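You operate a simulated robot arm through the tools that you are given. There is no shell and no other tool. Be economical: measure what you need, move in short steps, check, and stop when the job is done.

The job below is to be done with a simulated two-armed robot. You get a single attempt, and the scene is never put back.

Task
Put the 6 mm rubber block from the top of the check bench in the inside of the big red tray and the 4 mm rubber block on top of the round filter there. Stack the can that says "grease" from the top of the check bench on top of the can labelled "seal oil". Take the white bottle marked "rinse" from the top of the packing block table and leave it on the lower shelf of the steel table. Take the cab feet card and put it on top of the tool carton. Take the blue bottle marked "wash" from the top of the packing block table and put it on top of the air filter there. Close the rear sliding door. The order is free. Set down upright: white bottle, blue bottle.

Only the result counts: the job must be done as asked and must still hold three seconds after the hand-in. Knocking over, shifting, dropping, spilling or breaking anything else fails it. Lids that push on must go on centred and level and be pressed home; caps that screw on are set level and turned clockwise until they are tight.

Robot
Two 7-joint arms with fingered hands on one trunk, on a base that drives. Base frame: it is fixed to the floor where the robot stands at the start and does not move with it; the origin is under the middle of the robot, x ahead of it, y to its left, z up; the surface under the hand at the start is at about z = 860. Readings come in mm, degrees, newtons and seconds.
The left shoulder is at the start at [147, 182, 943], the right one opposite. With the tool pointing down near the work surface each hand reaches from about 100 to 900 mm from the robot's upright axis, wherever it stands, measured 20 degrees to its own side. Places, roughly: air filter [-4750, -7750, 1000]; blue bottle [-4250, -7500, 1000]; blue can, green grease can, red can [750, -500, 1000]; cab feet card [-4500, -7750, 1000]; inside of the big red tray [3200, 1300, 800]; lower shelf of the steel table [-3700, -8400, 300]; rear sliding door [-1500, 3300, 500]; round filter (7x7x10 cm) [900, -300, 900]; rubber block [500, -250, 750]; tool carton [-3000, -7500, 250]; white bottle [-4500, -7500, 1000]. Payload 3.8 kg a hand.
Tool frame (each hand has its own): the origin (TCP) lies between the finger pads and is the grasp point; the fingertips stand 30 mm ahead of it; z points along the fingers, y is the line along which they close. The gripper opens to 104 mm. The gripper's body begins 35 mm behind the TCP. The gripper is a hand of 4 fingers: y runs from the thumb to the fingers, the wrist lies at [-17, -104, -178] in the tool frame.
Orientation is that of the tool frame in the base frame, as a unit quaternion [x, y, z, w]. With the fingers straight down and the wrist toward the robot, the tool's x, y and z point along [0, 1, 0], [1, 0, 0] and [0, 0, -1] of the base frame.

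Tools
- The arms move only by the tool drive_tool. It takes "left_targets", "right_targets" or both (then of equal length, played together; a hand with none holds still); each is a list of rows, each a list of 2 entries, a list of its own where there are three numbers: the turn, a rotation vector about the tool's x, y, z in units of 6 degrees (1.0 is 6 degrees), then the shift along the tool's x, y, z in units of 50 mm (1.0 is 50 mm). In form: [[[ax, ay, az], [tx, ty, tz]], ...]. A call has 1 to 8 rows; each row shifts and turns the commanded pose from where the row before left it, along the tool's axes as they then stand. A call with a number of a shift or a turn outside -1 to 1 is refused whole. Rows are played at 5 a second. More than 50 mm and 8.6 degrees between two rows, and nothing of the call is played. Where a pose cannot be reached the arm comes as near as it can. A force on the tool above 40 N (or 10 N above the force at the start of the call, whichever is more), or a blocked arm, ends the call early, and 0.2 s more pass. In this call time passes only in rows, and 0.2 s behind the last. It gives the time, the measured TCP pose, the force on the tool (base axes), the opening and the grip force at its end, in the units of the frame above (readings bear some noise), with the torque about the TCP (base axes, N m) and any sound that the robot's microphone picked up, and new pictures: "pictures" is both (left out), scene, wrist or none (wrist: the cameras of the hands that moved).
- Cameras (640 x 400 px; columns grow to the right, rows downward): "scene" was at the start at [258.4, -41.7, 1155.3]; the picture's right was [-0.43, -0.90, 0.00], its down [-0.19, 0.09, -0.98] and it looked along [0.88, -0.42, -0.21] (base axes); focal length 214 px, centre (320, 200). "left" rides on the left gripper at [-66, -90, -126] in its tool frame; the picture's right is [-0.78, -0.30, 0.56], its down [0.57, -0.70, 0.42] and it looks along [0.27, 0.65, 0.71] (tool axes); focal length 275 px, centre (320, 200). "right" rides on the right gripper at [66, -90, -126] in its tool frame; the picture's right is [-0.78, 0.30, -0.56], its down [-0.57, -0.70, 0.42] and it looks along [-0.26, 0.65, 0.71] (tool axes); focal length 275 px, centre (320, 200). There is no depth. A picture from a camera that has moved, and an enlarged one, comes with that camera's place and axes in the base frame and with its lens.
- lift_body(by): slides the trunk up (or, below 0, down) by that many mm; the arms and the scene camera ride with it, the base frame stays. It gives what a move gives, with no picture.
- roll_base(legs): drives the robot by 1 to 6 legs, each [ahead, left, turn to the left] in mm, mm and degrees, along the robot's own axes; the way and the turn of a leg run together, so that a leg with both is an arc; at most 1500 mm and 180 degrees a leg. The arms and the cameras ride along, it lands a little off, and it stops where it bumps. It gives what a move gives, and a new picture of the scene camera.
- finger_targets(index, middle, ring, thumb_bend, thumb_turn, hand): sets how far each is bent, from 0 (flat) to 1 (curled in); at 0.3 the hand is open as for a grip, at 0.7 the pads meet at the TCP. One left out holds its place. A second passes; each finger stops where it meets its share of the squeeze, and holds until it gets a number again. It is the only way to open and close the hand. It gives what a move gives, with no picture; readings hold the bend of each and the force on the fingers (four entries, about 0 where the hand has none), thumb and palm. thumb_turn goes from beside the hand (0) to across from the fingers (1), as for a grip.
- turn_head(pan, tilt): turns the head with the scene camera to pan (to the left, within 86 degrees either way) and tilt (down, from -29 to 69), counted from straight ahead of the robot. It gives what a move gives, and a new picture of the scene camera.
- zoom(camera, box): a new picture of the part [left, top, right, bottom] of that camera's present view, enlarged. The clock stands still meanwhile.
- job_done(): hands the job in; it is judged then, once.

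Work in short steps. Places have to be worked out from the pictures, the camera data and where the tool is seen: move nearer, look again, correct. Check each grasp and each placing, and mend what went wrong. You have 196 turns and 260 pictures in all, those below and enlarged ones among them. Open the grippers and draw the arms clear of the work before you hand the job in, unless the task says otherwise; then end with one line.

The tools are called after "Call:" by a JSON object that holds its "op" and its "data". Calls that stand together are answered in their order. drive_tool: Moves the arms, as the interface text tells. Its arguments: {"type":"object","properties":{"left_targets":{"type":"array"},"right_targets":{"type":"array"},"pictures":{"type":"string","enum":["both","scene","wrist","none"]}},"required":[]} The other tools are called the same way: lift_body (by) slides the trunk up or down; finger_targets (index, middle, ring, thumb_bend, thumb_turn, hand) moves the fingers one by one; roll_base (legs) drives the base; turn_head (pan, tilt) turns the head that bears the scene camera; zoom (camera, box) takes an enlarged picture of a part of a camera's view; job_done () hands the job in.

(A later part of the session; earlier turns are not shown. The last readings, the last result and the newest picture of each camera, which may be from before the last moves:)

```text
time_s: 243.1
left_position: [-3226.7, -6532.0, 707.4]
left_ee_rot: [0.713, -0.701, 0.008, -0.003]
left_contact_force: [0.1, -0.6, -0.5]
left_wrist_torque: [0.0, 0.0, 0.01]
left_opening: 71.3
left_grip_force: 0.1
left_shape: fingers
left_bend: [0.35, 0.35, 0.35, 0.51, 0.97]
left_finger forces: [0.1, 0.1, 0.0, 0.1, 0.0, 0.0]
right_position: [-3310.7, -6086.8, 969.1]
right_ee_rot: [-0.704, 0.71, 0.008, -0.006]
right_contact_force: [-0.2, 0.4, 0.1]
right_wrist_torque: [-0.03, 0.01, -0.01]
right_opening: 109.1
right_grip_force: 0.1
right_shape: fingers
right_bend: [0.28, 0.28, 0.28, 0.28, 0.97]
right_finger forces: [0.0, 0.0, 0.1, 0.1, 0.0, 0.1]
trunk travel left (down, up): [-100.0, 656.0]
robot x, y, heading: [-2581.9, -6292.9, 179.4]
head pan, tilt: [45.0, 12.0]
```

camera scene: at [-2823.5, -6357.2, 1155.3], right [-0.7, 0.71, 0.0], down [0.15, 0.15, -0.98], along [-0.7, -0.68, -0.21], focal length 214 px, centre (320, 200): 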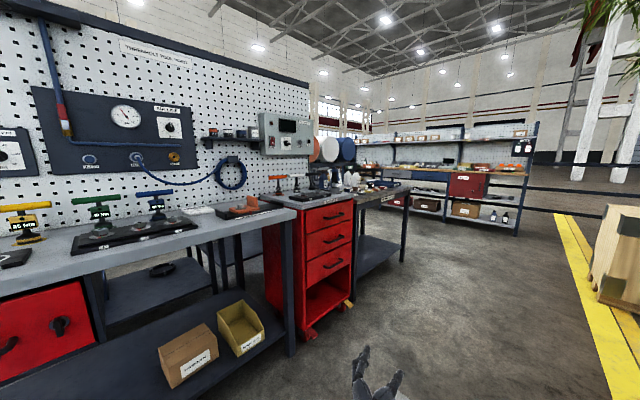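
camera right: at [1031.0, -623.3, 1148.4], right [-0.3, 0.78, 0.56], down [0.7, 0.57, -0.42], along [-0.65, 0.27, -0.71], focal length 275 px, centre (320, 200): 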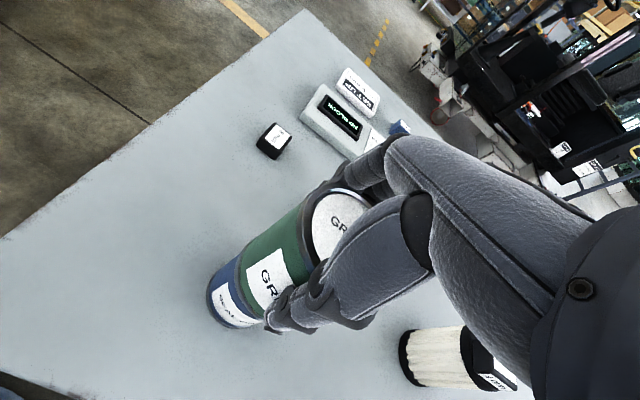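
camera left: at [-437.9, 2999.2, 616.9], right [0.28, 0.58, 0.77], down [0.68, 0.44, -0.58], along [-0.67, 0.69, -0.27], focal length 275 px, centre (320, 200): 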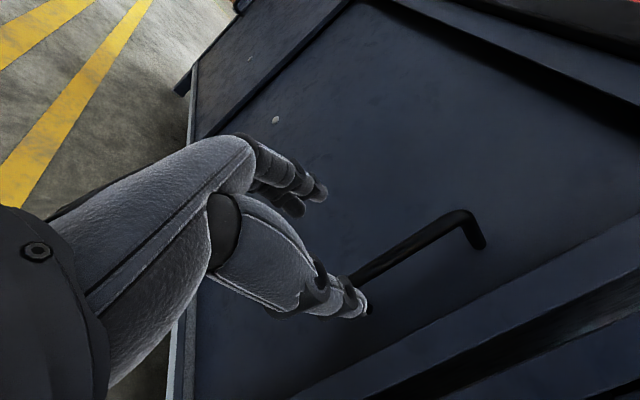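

I raise and pull in both hands, then drive ahead to x≈-4450 and turn left to face the table.

Call:
{"op": "drive_tool", "data": {"left_targets": [[[0, 0, 0], [0, -0.45, -0.85]], [[0, 0, 0], [0, -0.45, -0.85]], [[0, 0, 0], [0, -0.45, -0.85]], [[0, 0, 0], [0, -0.45, -0.85]], [[0, 0, 0], [0, -0.45, -0.85]], [[0, 0, 0], [0, -0.45, -0.85]], [[0, 0, 0], [0, -0.45, -0.85]], [[0, 0, 0], [0, -0.45, -0.85]]], "right_targets": [[[0, 0, 0], [0, -0.7, -0.3]], [[0, 0, 0], [0, -0.7, -0.3]], [[0, 0, 0], [0, -0.7, -0.3]], [[0, 0, 0], [0, -0.7, -0.3]], [[0, 0, 0], [0, -0.7, -0.3]], [[0, 0, 0], [0, -0.7, -0.3]], [[0, 0, 0], [0, -0.6, -0.3]], [[0, 0, 0], [0, -0.6, -0.3]]], "pictures": "none"}}

Call:
{"op": "roll_base", "data": {"legs": [[1500, 0, 0.6], [370, 0, 0], [0, 0, 90]]}}

Call:
{"op": "turn_head", "data": {"pan": 0, "tilt": 15}}

```text
time_s: 244.9
left_position: [-3046.8, -6524.7, 1050.4]
left_ee_rot: [0.714, -0.7, 0.006, -0.003]
left_contact_force: [0.6, -0.3, 0.1]
left_wrist_torque: [0.0, 0.01, 0.01]
left_opening: 71.7
left_grip_force: 0.0
left_shape: fingers
left_bend: [0.35, 0.35, 0.35, 0.51, 0.97]
left_finger forces: [0.0, 0.0, 0.0, 0.0, 0.0, 0.1]
right_position: [-3036.1, -6088.6, 1084.3]
right_ee_rot: [-0.703, 0.711, 0.009, -0.006]
right_contact_force: [0.3, 0.9, -1.2]
right_wrist_torque: [-0.03, 0.01, -0.02]
right_opening: 109.1
right_grip_force: 0.0
right_shape: fingers
right_bend: [0.28, 0.28, 0.28, 0.28, 0.97]
right_finger forces: [0.1, 0.0, 0.1, 0.0, 0.1, 0.0]
trunk travel left (down, up): [-100.0, 656.0]
robot x, y, heading: [-2585.0, -6292.2, 179.6]
head pan, tilt: [45.0, 12.0]
```

```text
time_s: 258.1
left_position: [-4240.5, -6729.2, 1048.7]
left_ee_rot: [1.0, -0.008, 0.003, -0.007]
left_contact_force: [0.4, -0.3, 0.3]
left_wrist_torque: [0.01, -0.01, 0.0]
left_opening: 71.7
left_grip_force: 0.1
left_shape: fingers
left_bend: [0.35, 0.35, 0.35, 0.51, 0.97]
left_finger forces: [0.0, 0.1, 0.1, 0.0, 0.1, 0.0]
right_position: [-4676.3, -6700.8, 1084.3]
right_ee_rot: [1.0, -0.024, -0.002, 0.009]
right_contact_force: [-0.6, 0.2, -0.3]
right_wrist_torque: [-0.04, 0.02, 0.01]
right_opening: 108.8
right_grip_force: 0.0
right_shape: fingers
right_bend: [0.28, 0.28, 0.28, 0.28, 0.97]
right_finger forces: [0.0, 0.0, 0.0, 0.0, 0.1, 0.0]
trunk travel left (down, up): [-100.0, 656.0]
robot x, y, heading: [-4452.6, -6250.1, -92.3]
head pan, tilt: [45.0, 12.0]
camera scene: at [-4401.7, -6496.2, 1155.3], right [-0.74, -0.67, 0.0], down [-0.14, 0.15, -0.98], along [0.66, -0.72, -0.21], focal length 214 px, centre (320, 200)
```

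scene: 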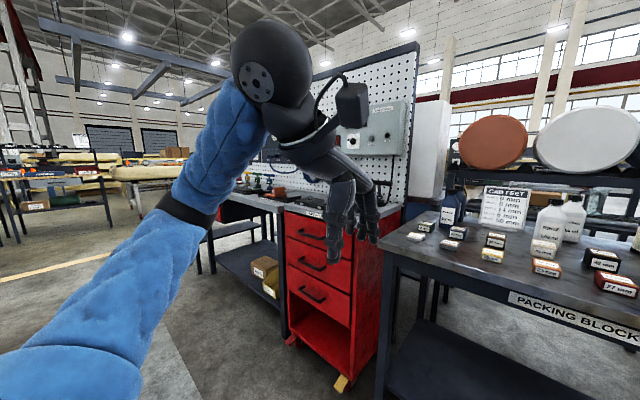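

```text
time_s: 259.2
left_position: [-4241.4, -6728.5, 1049.2]
left_ee_rot: [1.0, -0.009, 0.003, -0.008]
left_contact_force: [0.1, 0.3, -0.5]
left_wrist_torque: [0.0, -0.01, -0.05]
left_opening: 71.8
left_grip_force: 0.0
left_shape: fingers
left_bend: [0.35, 0.35, 0.35, 0.51, 0.97]
left_finger forces: [0.1, 0.0, 0.0, 0.0, 0.0, 0.0]
right_position: [-4676.0, -6700.9, 1084.6]
right_ee_rot: [1.0, -0.024, -0.002, 0.009]
right_contact_force: [0.0, 0.7, 0.3]
right_wrist_torque: [0.01, 0.02, 0.03]
right_opening: 108.5
right_grip_force: 0.1
right_shape: fingers
right_bend: [0.28, 0.28, 0.28, 0.28, 0.97]
right_finger forces: [0.0, 0.0, 0.0, 0.1, 0.0, 0.1]
trunk travel left (down, up): [-100.0, 656.0]
robot x, y, heading: [-4456.7, -6256.4, -92.6]
head pan, tilt: [0.0, 15.0]
camera scene: at [-4468.9, -6520.5, 1150.4], right [-1.0, 0.05, 0.0], down [0.01, 0.26, -0.97], along [-0.04, -0.96, -0.26], focal length 214 px, centre (320, 200)
```

scene: 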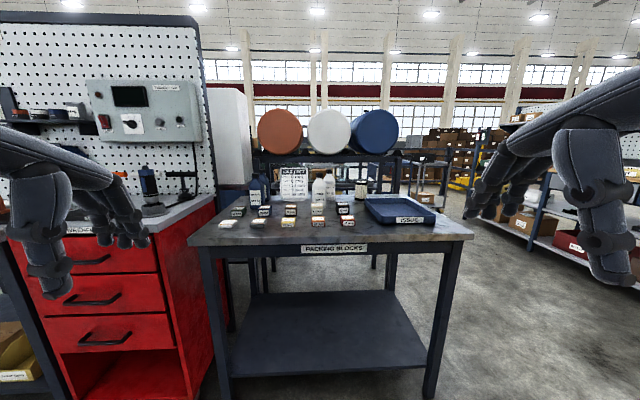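

Call:
{"op": "zoom", "data": {"camera": "scene", "box": [215, 150, 445, 260]}}

Call:
{"op": "zoom", "data": {"camera": "scene", "box": [240, 155, 380, 215]}}

```text
2.78 times, centred on (330, 205) of scene
camera zoom: at [-4468.9, -6520.5, 1150.4], right [-1.0, 0.05, 0.0], down [0.01, 0.26, -0.97], along [-0.04, -0.96, -0.26], focal length 597 px, centre (292, 186)
```

zoom: 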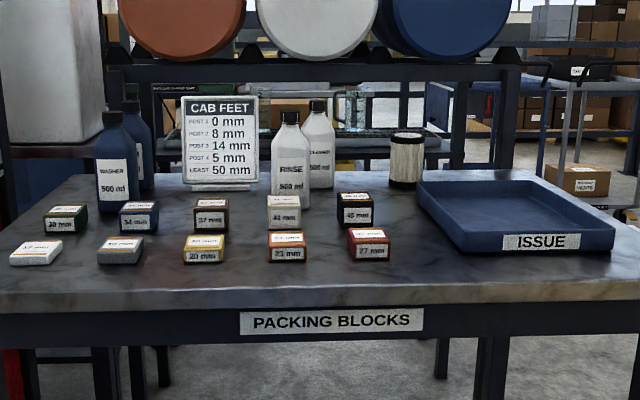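

```text
4.57 times, centred on (310, 185) of scene
camera zoom: at [-4468.9, -6520.5, 1150.4], right [-1.0, 0.05, 0.0], down [0.01, 0.26, -0.97], along [-0.04, -0.96, -0.26], focal length 980 px, centre (366, 269)
```

zoom: 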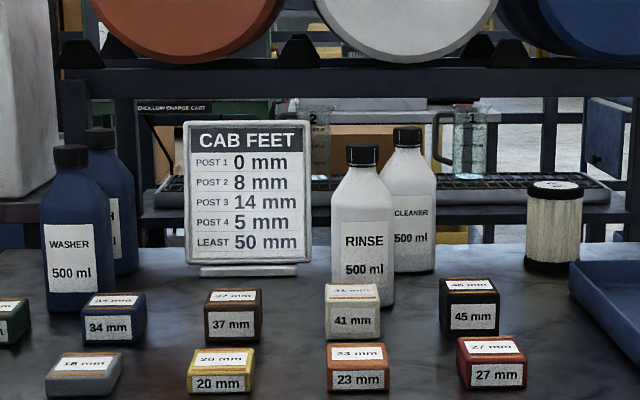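

Target objects: WASH (rear blue, ~(-4240,-7598)), RINSE (front white, ~(-4510,-7481)), card (~(-4383,-7612)), air filter (~(-4731,-7588), top ≈958). I raise the trunk 250 and drive up to the table, left hand lined up with the blue bottle.

Call:
{"op": "lift_body", "data": {"by": 250}}

Call:
{"op": "roll_base", "data": {"legs": [[520, 30, 2.6]]}}

Call:
{"op": "turn_head", "data": {"pan": 10, "tilt": 38}}

```text
time_s: 261.8
left_position: [-4241.0, -6728.6, 1299.1]
left_ee_rot: [1.0, -0.009, 0.002, -0.007]
left_contact_force: [-0.4, -0.2, 0.3]
left_wrist_torque: [-0.01, 0.01, 0.01]
left_opening: 71.6
left_grip_force: 0.0
left_shape: fingers
left_bend: [0.35, 0.35, 0.35, 0.51, 0.97]
left_finger forces: [0.0, 0.0, 0.1, 0.0, 0.1, 0.1]
right_position: [-4676.5, -6702.2, 1332.8]
right_ee_rot: [1.0, -0.023, -0.002, 0.011]
right_contact_force: [0.2, -1.3, 0.2]
right_wrist_torque: [0.01, -0.03, 0.0]
right_opening: 109.0
right_grip_force: 0.0
right_shape: fingers
right_bend: [0.28, 0.28, 0.28, 0.28, 0.97]
right_finger forces: [0.0, 0.1, 0.0, 0.0, 0.0, 0.0]
trunk travel left (down, up): [-350.0, 406.0]
robot x, y, heading: [-4455.7, -6249.9, -92.5]
head pan, tilt: [0.0, 15.0]
```

```text
time_s: 264.8
left_position: [-4205.0, -7235.6, 1299.2]
left_ee_rot: [1.0, 0.013, 0.003, -0.007]
left_contact_force: [0.1, -0.4, -0.9]
left_wrist_torque: [0.02, 0.0, -0.01]
left_opening: 71.8
left_grip_force: 0.0
left_shape: fingers
left_bend: [0.35, 0.35, 0.35, 0.51, 0.97]
left_finger forces: [0.0, 0.0, 0.0, 0.0, 0.0, 0.1]
right_position: [-4641.5, -7226.8, 1333.1]
right_ee_rot: [1.0, -0.002, -0.003, 0.01]
right_contact_force: [-0.8, -0.5, 0.1]
right_wrist_torque: [0.04, 0.0, 0.01]
right_opening: 109.1
right_grip_force: 0.0
right_shape: fingers
right_bend: [0.28, 0.28, 0.28, 0.28, 0.97]
right_finger forces: [0.1, 0.0, 0.1, 0.0, 0.0, 0.0]
trunk travel left (down, up): [-350.0, 406.0]
robot x, y, heading: [-4441.5, -6771.0, -90.2]
head pan, tilt: [0.0, 15.0]
camera scene: at [-4440.6, -6917.7, 1409.0], right [-1.0, 0.0, 0.0], down [0.0, 0.26, -0.97], along [0.0, -0.97, -0.26], focal length 214 px, centre (320, 200)
```

scene: 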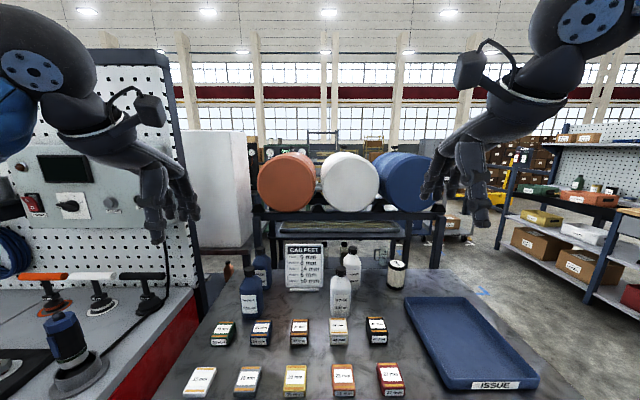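

```text
time_s: 265.7
left_position: [-4204.6, -7235.4, 1299.6]
left_ee_rot: [1.0, 0.011, 0.002, -0.007]
left_contact_force: [-0.4, 0.3, 0.3]
left_wrist_torque: [0.03, 0.01, 0.01]
left_opening: 71.7
left_grip_force: 0.0
left_shape: fingers
left_bend: [0.35, 0.35, 0.35, 0.51, 0.97]
left_finger forces: [0.0, 0.0, 0.0, 0.1, 0.0, 0.0]
right_position: [-4640.7, -7226.4, 1333.7]
right_ee_rot: [1.0, -0.003, -0.002, 0.01]
right_contact_force: [1.5, -0.9, 0.2]
right_wrist_torque: [0.02, 0.01, -0.03]
right_opening: 109.0
right_grip_force: 0.0
right_shape: fingers
right_bend: [0.28, 0.28, 0.28, 0.28, 0.97]
right_finger forces: [0.1, 0.0, 0.0, 0.0, 0.1, 0.0]
trunk travel left (down, up): [-350.0, 406.0]
robot x, y, heading: [-4436.8, -6768.3, -90.4]
head pan, tilt: [10.0, 38.0]
camera scene: at [-4425.6, -6908.7, 1372.6], right [-0.99, -0.17, 0.0], down [-0.1, 0.61, -0.79], along [0.13, -0.78, -0.62], focal length 214 px, centre (320, 200)
```

scene: 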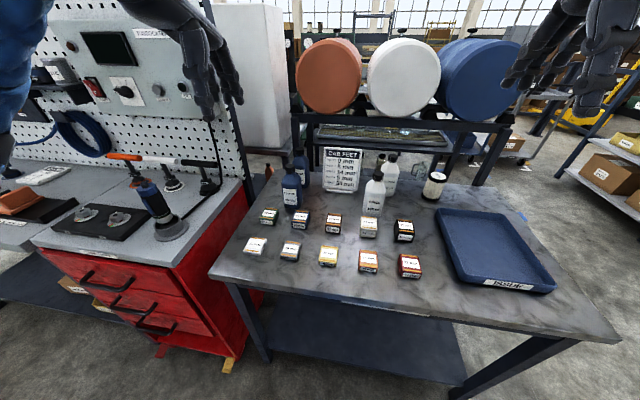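

Now a close zoom for precise positions and labels.

Call:
{"op": "zoom", "data": {"camera": "scene", "box": [260, 130, 460, 255]}}

Call:
{"op": "zoom", "data": {"camera": "left", "box": [0, 0, 640, 400]}}

```text
3.20 times, centred on (360, 192) of scene
camera zoom: at [-4425.6, -6908.7, 1372.6], right [-0.99, -0.17, 0.0], down [-0.1, 0.61, -0.79], along [0.13, -0.78, -0.62], focal length 686 px, centre (192, 224)
```

zoom: 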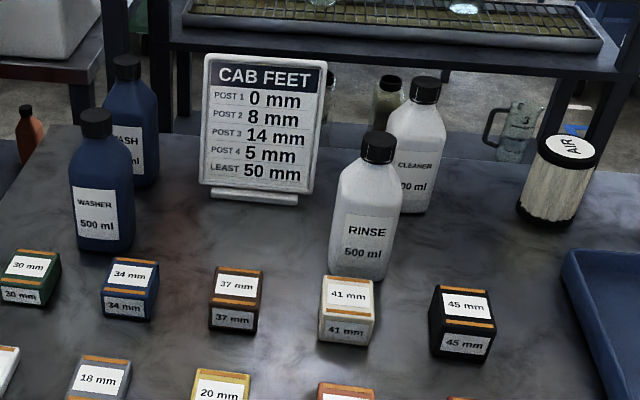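

```text
1.00 times, centred on (320, 200) of left (not enlarged: the box is as wide or as high as the picture)
camera zoom: at [-4273.7, -7148.6, 1425.8], right [-0.78, 0.28, -0.56], down [0.56, 0.72, -0.41], along [0.29, -0.63, -0.72], focal length 275 px, centre (320, 200)
```

zoom: 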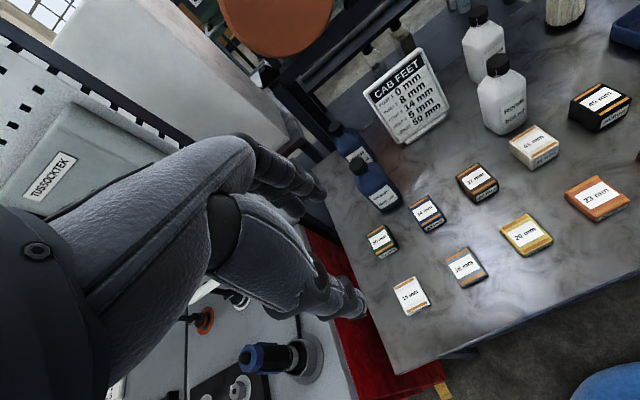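

WASH is the rear blue bottle at ≈(-4215,-7670), cap top ≈1005 (table ≈845); air filter ("AIR") at ≈(-4750,-7668), top ≈944. I drive 130 closer and bring the left hand over the WASH cap.

Call:
{"op": "roll_base", "data": {"legs": [[130, 0, 0.4]]}}

Call:
{"op": "finger_targets", "data": {"hand": "left", "index": 0.45, "middle": 0.45, "ring": 0.45, "thumb_bend": 0.45}}

Call:
{"op": "drive_tool", "data": {"left_targets": [[[0, 0, 0], [-0.03, 0.75, 0.5]], [[0, 0, 0], [-0.03, 0.75, 0.5]], [[0, 0, 0], [-0.03, 0.75, 0.5]], [[0, 0, 0], [-0.03, 0.75, 0.5]], [[0, 0, 0], [-0.03, 0.75, 0.5]], [[0, 0, 0], [-0.03, 0.75, 0.5]], [[0, 0, 0], [-0.03, 0.75, 0.3]], [[0, 0, 0], [0, 0.7, 0.2]]], "pictures": "both"}}

```text
time_s: 267.0
left_position: [-4200.4, -7364.2, 1299.2]
left_ee_rot: [1.0, 0.016, 0.003, -0.008]
left_contact_force: [0.5, -0.2, -0.2]
left_wrist_torque: [0.04, -0.01, 0.05]
left_opening: 71.8
left_grip_force: 0.0
left_shape: fingers
left_bend: [0.35, 0.35, 0.35, 0.51, 0.97]
left_finger forces: [0.0, 0.1, 0.0, 0.0, 0.0, 0.0]
right_position: [-4637.8, -7358.5, 1333.8]
right_ee_rot: [1.0, 0.001, -0.002, 0.009]
right_contact_force: [0.6, -0.6, 0.8]
right_wrist_torque: [0.03, 0.0, -0.01]
right_opening: 109.1
right_grip_force: 0.0
right_shape: fingers
right_bend: [0.28, 0.28, 0.28, 0.28, 0.97]
right_finger forces: [0.0, 0.1, 0.1, 0.0, 0.1, 0.1]
trunk travel left (down, up): [-350.0, 406.0]
robot x, y, heading: [-4439.9, -6895.8, -89.8]
head pan, tilt: [10.0, 38.0]
camera scene: at [-4424.6, -7039.7, 1372.3], right [-0.98, -0.18, 0.0], down [-0.11, 0.61, -0.79], along [0.14, -0.77, -0.62], focal length 214 px, centre (320, 200)
```

scene: 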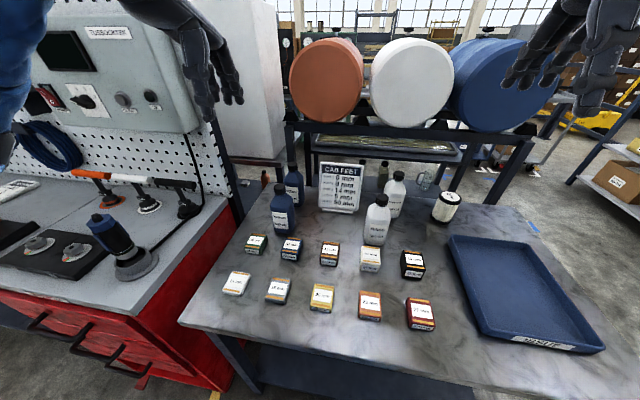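

```text
time_s: 268.0
left_position: [-4201.9, -7363.0, 1300.9]
left_ee_rot: [1.0, 0.017, 0.003, -0.007]
left_contact_force: [0.4, 0.6, -0.1]
left_wrist_torque: [0.01, -0.01, 0.0]
left_opening: 66.7
left_grip_force: 0.0
left_shape: fingers
left_bend: [0.45, 0.45, 0.45, 0.45, 0.97]
left_finger forces: [0.1, 0.0, 0.0, 0.1, 0.0, 0.0]
right_position: [-4637.1, -7357.8, 1333.1]
right_ee_rot: [1.0, 0.002, -0.002, 0.01]
right_contact_force: [0.1, -0.3, 0.1]
right_wrist_torque: [0.0, 0.02, 0.0]
right_opening: 108.9
right_grip_force: 0.1
right_shape: fingers
right_bend: [0.28, 0.28, 0.28, 0.28, 0.97]
right_finger forces: [0.0, 0.1, 0.0, 0.1, 0.0, 0.1]
trunk travel left (down, up): [-350.0, 406.0]
robot x, y, heading: [-4439.8, -6895.4, -89.8]
head pan, tilt: [10.0, 38.0]
```

```text
time_s: 269.8
left_position: [-4202.6, -7657.9, 1118.1]
left_ee_rot: [1.0, 0.015, 0.004, -0.006]
left_contact_force: [0.6, -0.9, -0.5]
left_wrist_torque: [0.01, 0.0, -0.02]
left_opening: 66.8
left_grip_force: 0.1
left_shape: fingers
left_bend: [0.45, 0.45, 0.45, 0.45, 0.97]
left_finger forces: [0.0, 0.1, 0.0, 0.0, 0.0, 0.0]
right_position: [-4639.0, -7357.4, 1332.9]
right_ee_rot: [1.0, 0.003, -0.002, 0.01]
right_contact_force: [0.2, -0.1, 0.8]
right_wrist_torque: [0.01, -0.04, -0.06]
right_opening: 109.0
right_grip_force: 0.0
right_shape: fingers
right_bend: [0.28, 0.28, 0.28, 0.28, 0.97]
right_finger forces: [0.1, 0.1, 0.0, 0.0, 0.1, 0.1]
trunk travel left (down, up): [-350.0, 406.0]
robot x, y, heading: [-4437.7, -6900.1, -89.9]
head pan, tilt: [10.0, 38.0]
camera scene: at [-4425.8, -7038.4, 1372.5], right [-0.98, -0.18, 0.0], down [-0.11, 0.61, -0.79], along [0.14, -0.78, -0.62], focal length 214 px, centre (320, 200)
camera left: at [-4271.1, -7571.8, 1244.4], right [-0.78, 0.28, -0.56], down [0.55, 0.72, -0.41], along [0.29, -0.63, -0.72], focal length 275 px, centre (320, 200)
```

scene: 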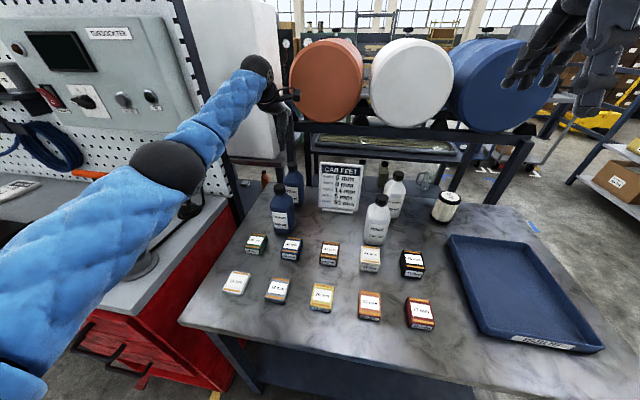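
left: 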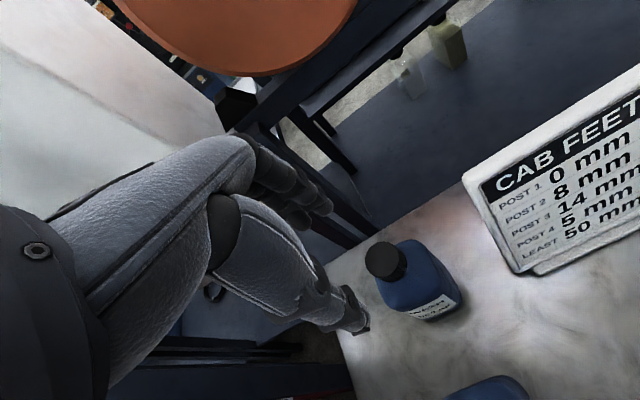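

Cap measured at (-4214,-7677). I correct laterally, then descend partway.

Call:
{"op": "drive_tool", "data": {"left_targets": [[[0, 0, 0], [-0.24, 0.38, 0]], [[0, 0, 0], [0, 0, 0.8]], [[0, 0, 0], [0, 0, 0.8]]], "pictures": "wrist"}}

```text
time_s: 270.6
left_position: [-4211.9, -7666.5, 1036.9]
left_ee_rot: [1.0, 0.015, 0.003, -0.007]
left_contact_force: [-0.6, 0.5, 0.5]
left_wrist_torque: [0.0, -0.03, 0.02]
left_opening: 66.6
left_grip_force: 0.2
left_shape: fingers
left_bend: [0.45, 0.45, 0.45, 0.45, 0.97]
left_finger forces: [0.1, 0.1, 0.0, 0.1, 0.0, 0.1]
left hand out of reach, approached as far as the arm can: row 1
right_position: [-4638.6, -7358.2, 1334.0]
right_ee_rot: [1.0, 0.002, -0.002, 0.01]
right_contact_force: [0.0, -0.6, -0.2]
right_wrist_torque: [-0.01, -0.02, 0.01]
right_opening: 108.8
right_grip_force: 0.1
right_shape: fingers
right_bend: [0.28, 0.28, 0.28, 0.28, 0.97]
right_finger forces: [0.1, 0.0, 0.0, 0.0, 0.1, 0.0]
trunk travel left (down, up): [-350.0, 406.0]
robot x, y, heading: [-4437.9, -6893.8, -90.0]
head pan, tilt: [10.0, 38.0]
camera left: at [-4281.6, -7582.1, 1163.0], right [-0.78, 0.28, -0.56], down [0.55, 0.72, -0.41], along [0.29, -0.63, -0.72], focal length 275 px, centre (320, 200)
```

left: 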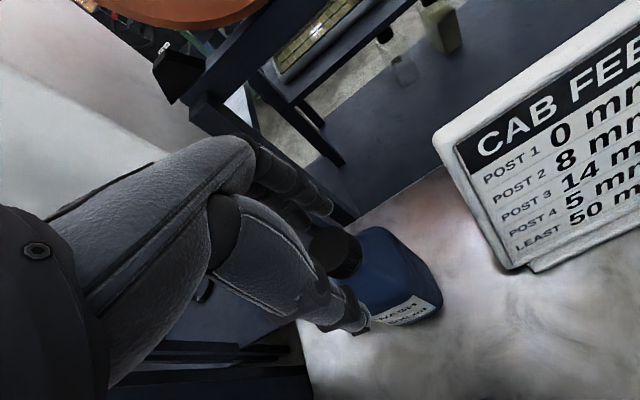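

Close. I descend the remaining ~48 mm with a small correction.

Call:
{"op": "drive_tool", "data": {"left_targets": [[[0, 0, 0], [-0.08, 0.14, 0.4]], [[0, 0, 0], [0, 0, 0.35]], [[0, 0, 0], [0, 0, 0.2]]], "pictures": "wrist"}}

```text
time_s: 271.4
left_position: [-4214.6, -7672.9, 990.0]
left_ee_rot: [1.0, 0.016, 0.003, -0.008]
left_contact_force: [-0.4, 0.8, 0.7]
left_wrist_torque: [-0.04, -0.02, 0.01]
left_opening: 66.8
left_grip_force: 0.1
left_shape: fingers
left_bend: [0.45, 0.45, 0.45, 0.45, 0.97]
left_finger forces: [0.0, 0.0, 0.1, 0.1, 0.0, 0.1]
right_position: [-4638.8, -7356.3, 1334.4]
right_ee_rot: [1.0, 0.002, -0.002, 0.009]
right_contact_force: [0.6, 0.0, -1.2]
right_wrist_torque: [0.0, 0.03, -0.02]
right_opening: 109.2
right_grip_force: 0.1
right_shape: fingers
right_bend: [0.28, 0.28, 0.28, 0.28, 0.97]
right_finger forces: [0.0, 0.1, 0.0, 0.0, 0.0, 0.0]
trunk travel left (down, up): [-350.0, 406.0]
robot x, y, heading: [-4437.2, -6898.4, -89.6]
head pan, tilt: [10.0, 38.0]
camera left: at [-4284.4, -7587.4, 1116.2], right [-0.78, 0.28, -0.56], down [0.55, 0.73, -0.41], along [0.29, -0.63, -0.72], focal length 275 px, centre (320, 200)
```

left: 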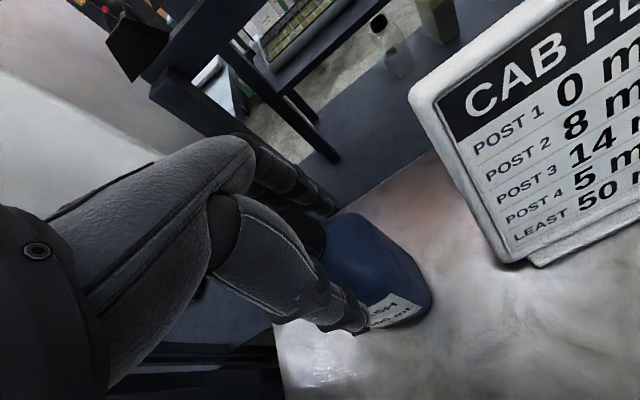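

The cap is between the digits; I close.

Call:
{"op": "finger_targets", "data": {"hand": "left", "index": 0.7, "middle": 0.7, "ring": 0.7, "thumb_bend": 0.7}}

Call:
{"op": "drive_tool", "data": {"left_targets": [[[0, 0, 0], [0, 0, -0.3]], [[0, 0, 0], [0, 0, -0.3]]], "pictures": "wrist"}}

```text
time_s: 272.4
left_position: [-4214.6, -7673.5, 992.0]
left_ee_rot: [1.0, 0.016, 0.003, -0.006]
left_contact_force: [0.6, -3.4, 8.3]
left_wrist_torque: [-0.17, -0.14, -0.02]
left_opening: 44.3
left_grip_force: 17.2
left_shape: fingers
left_bend: [0.59, 0.6, 0.69, 0.52, 0.95]
left_finger forces: [6.9, 11.2, 1.8, 0.0, 14.5, 0.0]
right_position: [-4637.4, -7356.9, 1333.9]
right_ee_rot: [1.0, 0.002, -0.001, 0.009]
right_contact_force: [0.2, 0.9, 1.2]
right_wrist_torque: [-0.01, -0.01, 0.03]
right_opening: 108.9
right_grip_force: 0.0
right_shape: fingers
right_bend: [0.28, 0.28, 0.28, 0.28, 0.97]
right_finger forces: [0.1, 0.1, 0.1, 0.0, 0.1, 0.0]
trunk travel left (down, up): [-350.0, 406.0]
robot x, y, heading: [-4440.7, -6898.0, -89.5]
head pan, tilt: [10.0, 38.0]
```

```text
time_s: 273.0
left_position: [-4213.8, -7673.0, 1018.7]
left_ee_rot: [1.0, 0.016, 0.003, -0.009]
left_contact_force: [0.1, -0.5, -6.1]
left_wrist_torque: [-0.09, -0.01, -0.01]
left_opening: 21.7
left_grip_force: 5.2
left_shape: fingers
left_bend: [0.67, 0.66, 0.7, 0.59, 0.96]
left_finger forces: [2.1, 4.1, 0.1, 0.0, 5.4, 0.0]
right_position: [-4637.9, -7357.0, 1334.2]
right_ee_rot: [1.0, 0.002, -0.002, 0.009]
right_contact_force: [-0.4, -0.2, -0.2]
right_wrist_torque: [0.03, -0.01, -0.02]
right_opening: 108.8
right_grip_force: 0.1
right_shape: fingers
right_bend: [0.28, 0.28, 0.28, 0.28, 0.97]
right_finger forces: [0.0, 0.0, 0.0, 0.0, 0.0, 0.1]
trunk travel left (down, up): [-350.0, 406.0]
robot x, y, heading: [-4438.1, -6897.9, -89.6]
head pan, tilt: [10.0, 38.0]
camera left: at [-4283.8, -7588.7, 1144.2], right [-0.78, 0.28, -0.56], down [0.55, 0.73, -0.41], along [0.29, -0.63, -0.72], focal length 275 px, centre (320, 200)
```

left: 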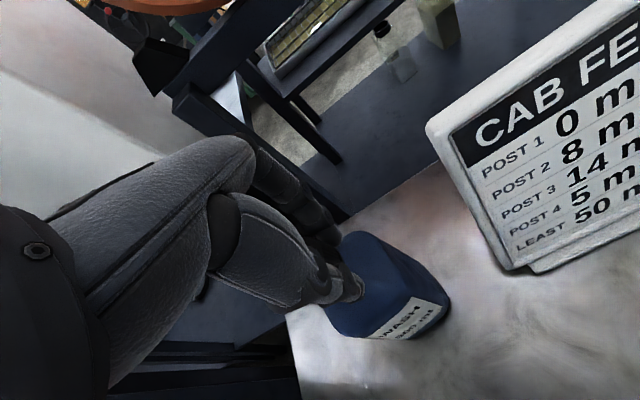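

The fingers have slipped under the cap to the neck and now carry ~6 N. I lift more and check in the scene view.

Call:
{"op": "drive_tool", "data": {"left_targets": [[[0, 0, 0], [0, 0, -0.5]], [[0, 0, 0], [0, 0, -0.6]]], "pictures": "both"}}

Call:
{"op": "zoom", "data": {"camera": "scene", "box": [220, 60, 380, 260]}}

```text
time_s: 273.6
left_position: [-4216.8, -7672.7, 1073.5]
left_ee_rot: [1.0, 0.017, 0.003, -0.009]
left_contact_force: [-0.3, 0.1, -6.4]
left_wrist_torque: [-0.03, 0.07, 0.03]
left_opening: 21.6
left_grip_force: 6.0
left_shape: fingers
left_bend: [0.67, 0.66, 0.7, 0.59, 0.96]
left_finger forces: [1.8, 4.4, 0.1, 0.0, 5.4, 0.0]
right_position: [-4638.1, -7356.6, 1335.0]
right_ee_rot: [1.0, 0.001, -0.002, 0.011]
right_contact_force: [0.6, 0.1, 0.5]
right_wrist_torque: [-0.01, 0.0, -0.02]
right_opening: 108.9
right_grip_force: 0.0
right_shape: fingers
right_bend: [0.28, 0.28, 0.28, 0.28, 0.97]
right_finger forces: [0.0, 0.0, 0.0, 0.1, 0.0, 0.0]
trunk travel left (down, up): [-350.0, 406.0]
robot x, y, heading: [-4438.8, -6894.4, -89.6]
head pan, tilt: [10.0, 38.0]
camera scene: at [-4425.1, -7038.0, 1372.5], right [-0.98, -0.18, 0.0], down [-0.11, 0.61, -0.79], along [0.14, -0.78, -0.62], focal length 214 px, centre (320, 200)
camera left: at [-4287.0, -7587.8, 1199.6], right [-0.78, 0.28, -0.56], down [0.55, 0.73, -0.41], along [0.29, -0.63, -0.72], focal length 275 px, centre (320, 200)
```

scene: 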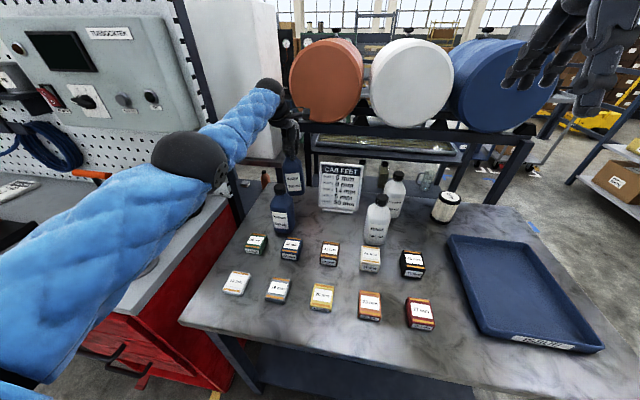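
left: 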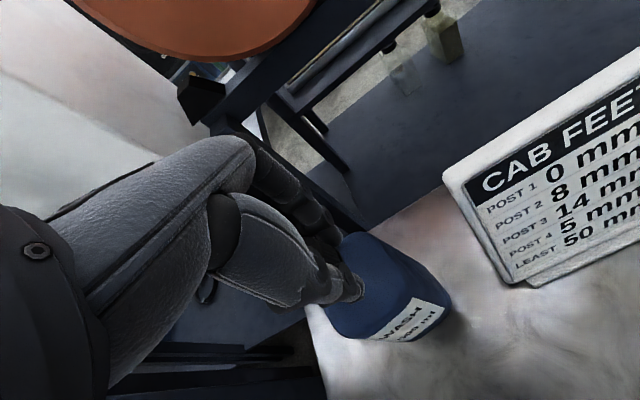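

```text
2.00 times, centred on (300, 160) of scene
camera zoom: at [-4425.1, -7038.0, 1372.5], right [-0.98, -0.18, 0.0], down [-0.11, 0.61, -0.79], along [0.14, -0.78, -0.62], focal length 429 px, centre (360, 280)
```

zoom: 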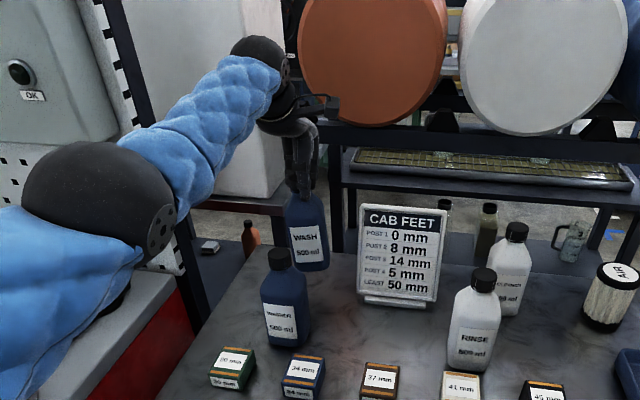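

WASH hangs vertical from the neck. I pull it back slightly, raise the trunk 150 so it clears card and bottles, then shift the base right 450.

Call:
{"op": "drive_tool", "data": {"left_targets": [[[0, 0, 0], [0, 0, -0.5]], [[0, 0, 0], [0, -0.4, -0.4]]], "pictures": "none"}}

Call:
{"op": "lift_body", "data": {"by": 130}}

Call:
{"op": "roll_base", "data": {"legs": [[0, -450, 0]]}}

```text
time_s: 274.2
left_position: [-4215.0, -7654.5, 1118.0]
left_ee_rot: [1.0, 0.016, 0.003, -0.008]
left_contact_force: [0.4, 0.2, -5.9]
left_wrist_torque: [-0.12, -0.02, 0.02]
left_opening: 21.0
left_grip_force: 5.7
left_shape: fingers
left_bend: [0.67, 0.66, 0.7, 0.59, 0.96]
left_finger forces: [1.8, 4.6, 0.0, 0.0, 5.5, 0.0]
right_position: [-4636.5, -7358.1, 1333.8]
right_ee_rot: [1.0, 0.002, -0.003, 0.01]
right_contact_force: [1.2, 0.4, 1.1]
right_wrist_torque: [0.0, -0.01, 0.01]
right_opening: 108.8
right_grip_force: 0.0
right_shape: fingers
right_bend: [0.28, 0.28, 0.28, 0.28, 0.97]
right_finger forces: [0.0, 0.1, 0.0, 0.0, 0.0, 0.1]
trunk travel left (down, up): [-350.0, 406.0]
robot x, y, heading: [-4437.0, -6900.0, -89.8]
head pan, tilt: [10.0, 38.0]
```

```text
time_s: 275.7
left_position: [-4215.0, -7646.2, 1267.4]
left_ee_rot: [1.0, 0.017, 0.002, 0.005]
left_contact_force: [0.5, 0.0, -5.8]
left_wrist_torque: [0.01, 0.0, -0.01]
left_opening: 21.1
left_grip_force: 6.0
left_shape: fingers
left_bend: [0.67, 0.66, 0.7, 0.59, 0.96]
left_finger forces: [1.8, 4.8, 0.1, 0.0, 5.5, 0.0]
right_position: [-4637.1, -7358.2, 1463.5]
right_ee_rot: [1.0, 0.002, -0.002, 0.009]
right_contact_force: [0.1, 1.1, -0.2]
right_wrist_torque: [0.01, 0.01, 0.01]
right_opening: 109.0
right_grip_force: 0.0
right_shape: fingers
right_bend: [0.28, 0.28, 0.28, 0.28, 0.97]
right_finger forces: [0.1, 0.0, 0.0, 0.0, 0.0, 0.1]
trunk travel left (down, up): [-480.0, 276.0]
robot x, y, heading: [-4441.9, -6896.2, -89.5]
head pan, tilt: [10.0, 38.0]
```

```text
time_s: 278.4
left_position: [-4655.6, -7647.4, 1268.5]
left_ee_rot: [1.0, 0.016, 0.003, 0.006]
left_contact_force: [-0.2, 0.8, -4.5]
left_wrist_torque: [-0.04, 0.02, -0.01]
left_opening: 21.2
left_grip_force: 6.0
left_shape: fingers
left_bend: [0.67, 0.66, 0.7, 0.59, 0.96]
left_finger forces: [2.0, 5.0, 0.1, 0.1, 5.4, 0.1]
right_position: [-5076.8, -7357.9, 1464.1]
right_ee_rot: [1.0, 0.001, -0.002, 0.01]
right_contact_force: [0.3, -0.6, -0.7]
right_wrist_torque: [-0.01, 0.0, 0.03]
right_opening: 109.1
right_grip_force: 0.1
right_shape: fingers
right_bend: [0.28, 0.28, 0.28, 0.28, 0.97]
right_finger forces: [0.0, 0.0, 0.0, 0.0, 0.1, 0.1]
trunk travel left (down, up): [-480.0, 276.0]
robot x, y, heading: [-4877.7, -6898.3, -89.8]
head pan, tilt: [10.0, 38.0]
camera scene: at [-4863.2, -7009.3, 1503.4], right [-0.98, -0.17, 0.0], down [-0.11, 0.61, -0.79], along [0.14, -0.78, -0.62], focal length 214 px, centre (320, 200)
```

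scene: 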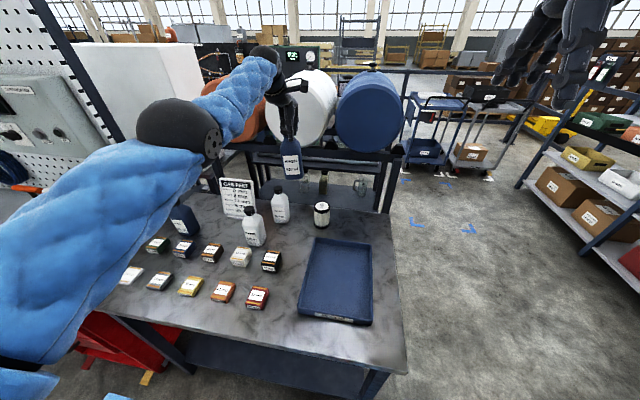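

Filter confirmed at (-4753,-7664). I move the bottle above it.

Call:
{"op": "drive_tool", "data": {"left_targets": [[[0, 0, 0], [-0.65, 0.11, 0]], [[0, 0, 0], [-0.65, 0.11, 0]], [[0, 0, 0], [-0.65, 0.11, 0]], [[0, 0, 0], [0, 0, 0.5]], [[0, 0, 0], [0, 0, 0.5]]], "pictures": "both"}}

Call:
{"op": "zoom", "data": {"camera": "scene", "box": [240, 100, 400, 240]}}

```text
time_s: 279.6
left_position: [-4737.0, -7641.2, 1212.3]
left_ee_rot: [1.0, 0.016, 0.002, 0.006]
left_contact_force: [0.3, 0.0, -5.6]
left_wrist_torque: [-0.06, 0.01, -0.01]
left_opening: 20.8
left_grip_force: 6.0
left_shape: fingers
left_bend: [0.67, 0.66, 0.7, 0.6, 0.96]
left_finger forces: [2.2, 5.0, 0.1, 0.0, 5.3, 0.0]
left hand out of reach, approached as far as the arm can: row 1, 2, 3
right_position: [-5077.5, -7358.6, 1463.9]
right_ee_rot: [1.0, 0.0, -0.001, 0.01]
right_contact_force: [-0.7, -0.5, 0.1]
right_wrist_torque: [-0.02, 0.02, -0.01]
right_opening: 108.9
right_grip_force: 0.1
right_shape: fingers
right_bend: [0.28, 0.28, 0.28, 0.28, 0.97]
right_finger forces: [0.0, 0.0, 0.0, 0.0, 0.0, 0.1]
trunk travel left (down, up): [-480.0, 276.0]
robot x, y, heading: [-4876.5, -6897.4, -89.9]
head pan, tilt: [10.0, 38.0]
camera scene: at [-4863.3, -7009.3, 1503.4], right [-0.98, -0.17, 0.0], down [-0.11, 0.61, -0.79], along [0.14, -0.78, -0.62], focal length 214 px, centre (320, 200)
camera left: at [-4807.6, -7552.5, 1335.7], right [-0.78, 0.26, -0.56], down [0.55, 0.71, -0.43], along [0.29, -0.65, -0.7], focal length 275 px, centre (320, 200)
```

scene: 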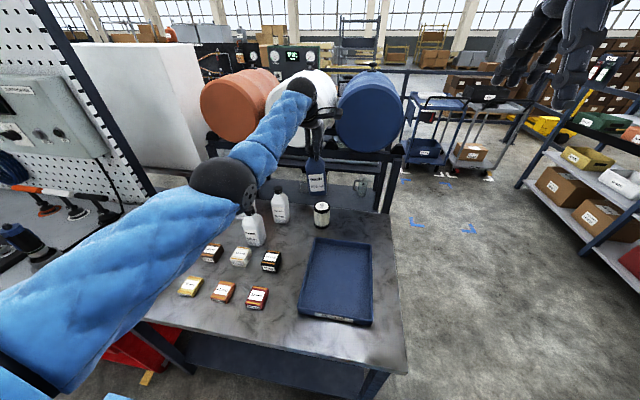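
left: 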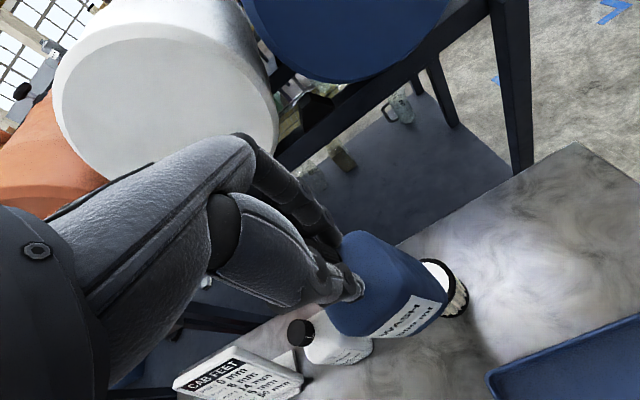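

```text
2.86 times, centred on (320, 170) of scene
camera zoom: at [-4863.3, -7009.3, 1503.4], right [-0.98, -0.17, 0.0], down [-0.11, 0.61, -0.79], along [0.14, -0.78, -0.62], focal length 613 px, centre (320, 286)
```

zoom: 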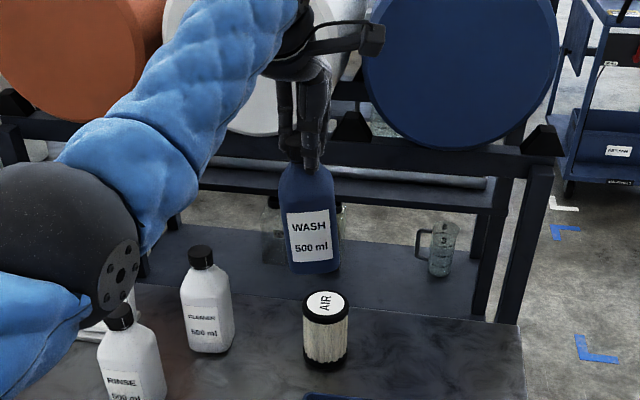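

Bottle bottom is ~95 mm above the filter but ~16 mm left and ~23 mm short; arm is at its limit, so I nudge the base.

Call:
{"op": "roll_base", "data": {"legs": [[22, -14, 0]]}}

Call:
{"op": "zoom", "data": {"camera": "scene", "box": [270, 140, 370, 230]}}

Call:
{"op": "zoom", "data": {"camera": "left", "box": [280, 180, 520, 360]}}

```text
time_s: 280.4
left_position: [-4750.4, -7662.1, 1212.5]
left_ee_rot: [1.0, 0.016, 0.003, 0.006]
left_contact_force: [0.6, 0.1, -5.1]
left_wrist_torque: [-0.02, 0.0, 0.01]
left_opening: 19.6
left_grip_force: 5.8
left_shape: fingers
left_bend: [0.68, 0.66, 0.7, 0.6, 0.96]
left_finger forces: [1.4, 5.1, 0.0, 0.0, 5.0, 0.0]
right_position: [-5088.7, -7377.6, 1464.1]
right_ee_rot: [1.0, 0.001, -0.003, 0.01]
right_contact_force: [0.1, -0.3, 0.7]
right_wrist_torque: [-0.01, 0.01, 0.03]
right_opening: 108.8
right_grip_force: 0.0
right_shape: fingers
right_bend: [0.28, 0.28, 0.28, 0.28, 0.97]
right_finger forces: [0.0, 0.0, 0.0, 0.0, 0.1, 0.0]
trunk travel left (down, up): [-480.0, 276.0]
robot x, y, heading: [-4890.7, -6922.9, -89.7]
head pan, tilt: [10.0, 38.0]
camera scene: at [-4876.1, -7029.6, 1503.6], right [-0.98, -0.17, 0.0], down [-0.11, 0.61, -0.79], along [0.14, -0.78, -0.62], focal length 214 px, centre (320, 200)
```

scene: 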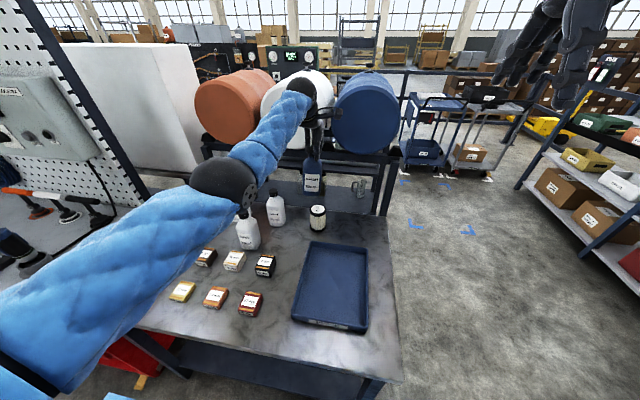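

```text
4.44 times, centred on (320, 185) of scene
camera zoom: at [-4876.1, -7029.6, 1503.6], right [-0.98, -0.17, 0.0], down [-0.11, 0.61, -0.79], along [0.14, -0.78, -0.62], focal length 953 px, centre (320, 267)
```

zoom: 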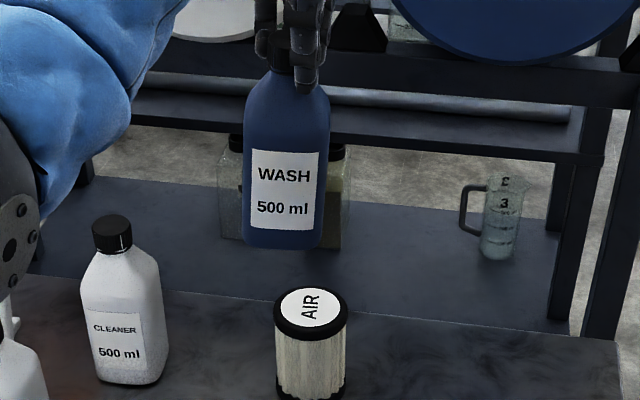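

```text
2.22 times, centred on (400, 270) of left
camera zoom: at [-4820.3, -7573.1, 1336.3], right [-0.78, 0.26, -0.56], down [0.55, 0.71, -0.43], along [0.29, -0.65, -0.7], focal length 612 px, centre (142, 44)
```

zoom: 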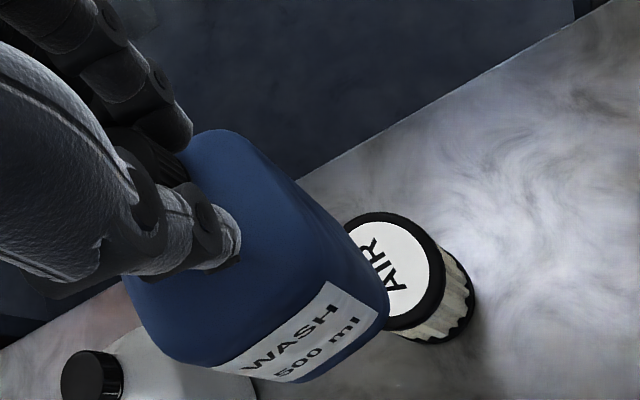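

The bottle needs about 10 mm right and 12 mm further ahead; reach improves as it lowers, so I combine the correction with descent.

Call:
{"op": "drive_tool", "data": {"left_targets": [[[0, 0, 0], [-0.1, 0.12, 0.4]], [[0, 0, 0], [-0.1, 0.12, 0.4]], [[0, 0, 0], [0, 0, 0.2]]], "pictures": "none"}}

Call:
{"op": "zoom", "data": {"camera": "scene", "box": [270, 140, 370, 230]}}

Call:
{"op": "zoom", "data": {"camera": "left", "box": [280, 180, 520, 360]}}

```text
time_s: 281.2
left_position: [-4759.3, -7669.3, 1162.1]
left_ee_rot: [1.0, 0.016, 0.003, 0.006]
left_contact_force: [-0.5, 0.4, -5.4]
left_wrist_torque: [0.02, 0.01, -0.01]
left_opening: 19.5
left_grip_force: 6.2
left_shape: fingers
left_bend: [0.68, 0.66, 0.7, 0.6, 0.96]
left_finger forces: [1.6, 5.5, 0.0, 0.0, 5.2, 0.1]
left hand out of reach, approached as far as the arm can: row 2
right_position: [-5089.7, -7380.4, 1463.9]
right_ee_rot: [1.0, 0.002, -0.002, 0.01]
right_contact_force: [-0.5, -0.1, 0.7]
right_wrist_torque: [0.0, -0.01, -0.03]
right_opening: 109.2
right_grip_force: 0.1
right_shape: fingers
right_bend: [0.28, 0.28, 0.28, 0.28, 0.97]
right_finger forces: [0.0, 0.1, 0.0, 0.0, 0.1, 0.0]
trunk travel left (down, up): [-480.0, 276.0]
robot x, y, heading: [-4892.0, -6918.8, -89.9]
head pan, tilt: [10.0, 38.0]
```

```text
4.44 times, centred on (320, 185) of scene
camera zoom: at [-4876.8, -7030.6, 1503.4], right [-0.98, -0.17, 0.0], down [-0.11, 0.61, -0.79], along [0.14, -0.78, -0.62], focal length 953 px, centre (320, 267)
```

zoom: 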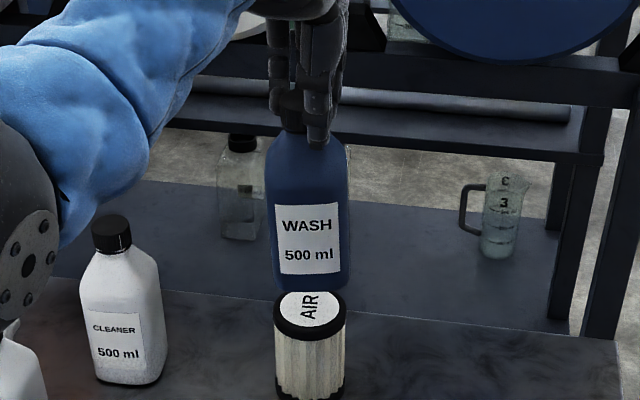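

```text
2.22 times, centred on (400, 270) of left
camera zoom: at [-4828.7, -7580.6, 1286.0], right [-0.78, 0.27, -0.57], down [0.55, 0.71, -0.43], along [0.29, -0.65, -0.7], focal length 612 px, centre (142, 44)
```

zoom: 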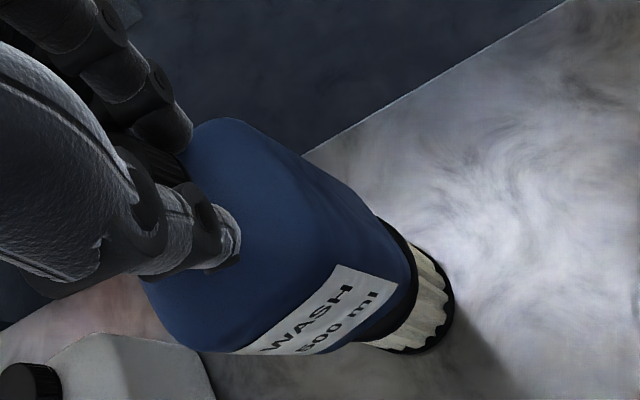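

Aligned within ~6 mm. I lower with a small forward correction, watching for contact.

Call:
{"op": "drive_tool", "data": {"left_targets": [[[0, 0, 0], [0, 0.13, 0.3]], [[0, 0, 0], [0, 0, 0.3]], [[0, 0, 0], [0, 0, 0.15]]], "pictures": "none"}}

Call:
{"op": "zoom", "data": {"camera": "scene", "box": [270, 140, 370, 230]}}

Call:
{"op": "zoom", "data": {"camera": "left", "box": [280, 180, 520, 360]}}

```text
time_s: 282.0
left_position: [-4757.6, -7670.7, 1124.4]
left_ee_rot: [1.0, 0.017, 0.003, 0.005]
left_contact_force: [0.0, 0.6, -6.5]
left_wrist_torque: [-0.01, 0.04, 0.02]
left_opening: 19.2
left_grip_force: 6.2
left_shape: fingers
left_bend: [0.68, 0.66, 0.7, 0.6, 0.96]
left_finger forces: [1.6, 5.5, 0.1, 0.1, 5.1, 0.0]
left hand out of reach, approached as far as the arm can: row 1
right_position: [-5090.5, -7380.3, 1463.1]
right_ee_rot: [1.0, 0.0, -0.002, 0.01]
right_contact_force: [0.2, 0.8, -0.7]
right_wrist_torque: [-0.02, 0.03, -0.02]
right_opening: 109.0
right_grip_force: 0.0
right_shape: fingers
right_bend: [0.28, 0.28, 0.28, 0.28, 0.97]
right_finger forces: [0.0, 0.0, 0.1, 0.0, 0.0, 0.0]
trunk travel left (down, up): [-480.0, 276.0]
robot x, y, heading: [-4888.9, -6918.7, -90.0]
head pan, tilt: [10.0, 38.0]
```

```text
4.44 times, centred on (320, 185) of scene
camera zoom: at [-4877.2, -7030.8, 1503.4], right [-0.98, -0.17, 0.0], down [-0.11, 0.61, -0.79], along [0.14, -0.78, -0.62], focal length 953 px, centre (320, 267)
```

zoom: 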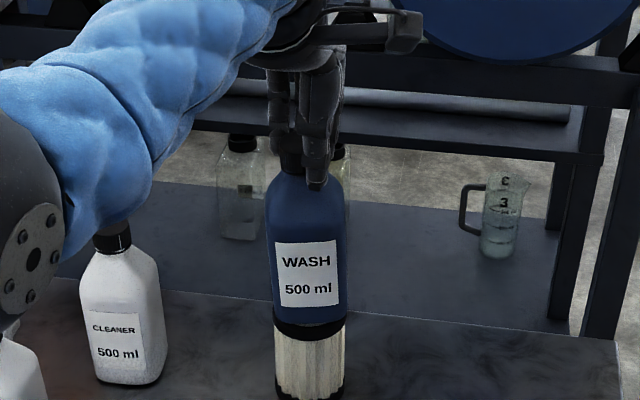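

```text
2.22 times, centred on (400, 270) of left
camera zoom: at [-4827.3, -7582.4, 1247.7], right [-0.78, 0.26, -0.57], down [0.55, 0.71, -0.43], along [0.29, -0.65, -0.7], focal length 612 px, centre (142, 44)
```

zoom: 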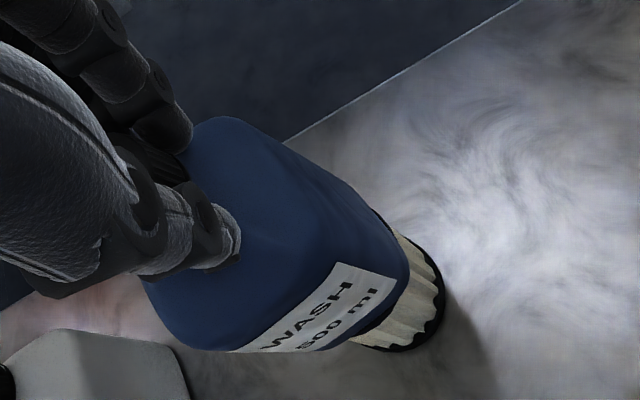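

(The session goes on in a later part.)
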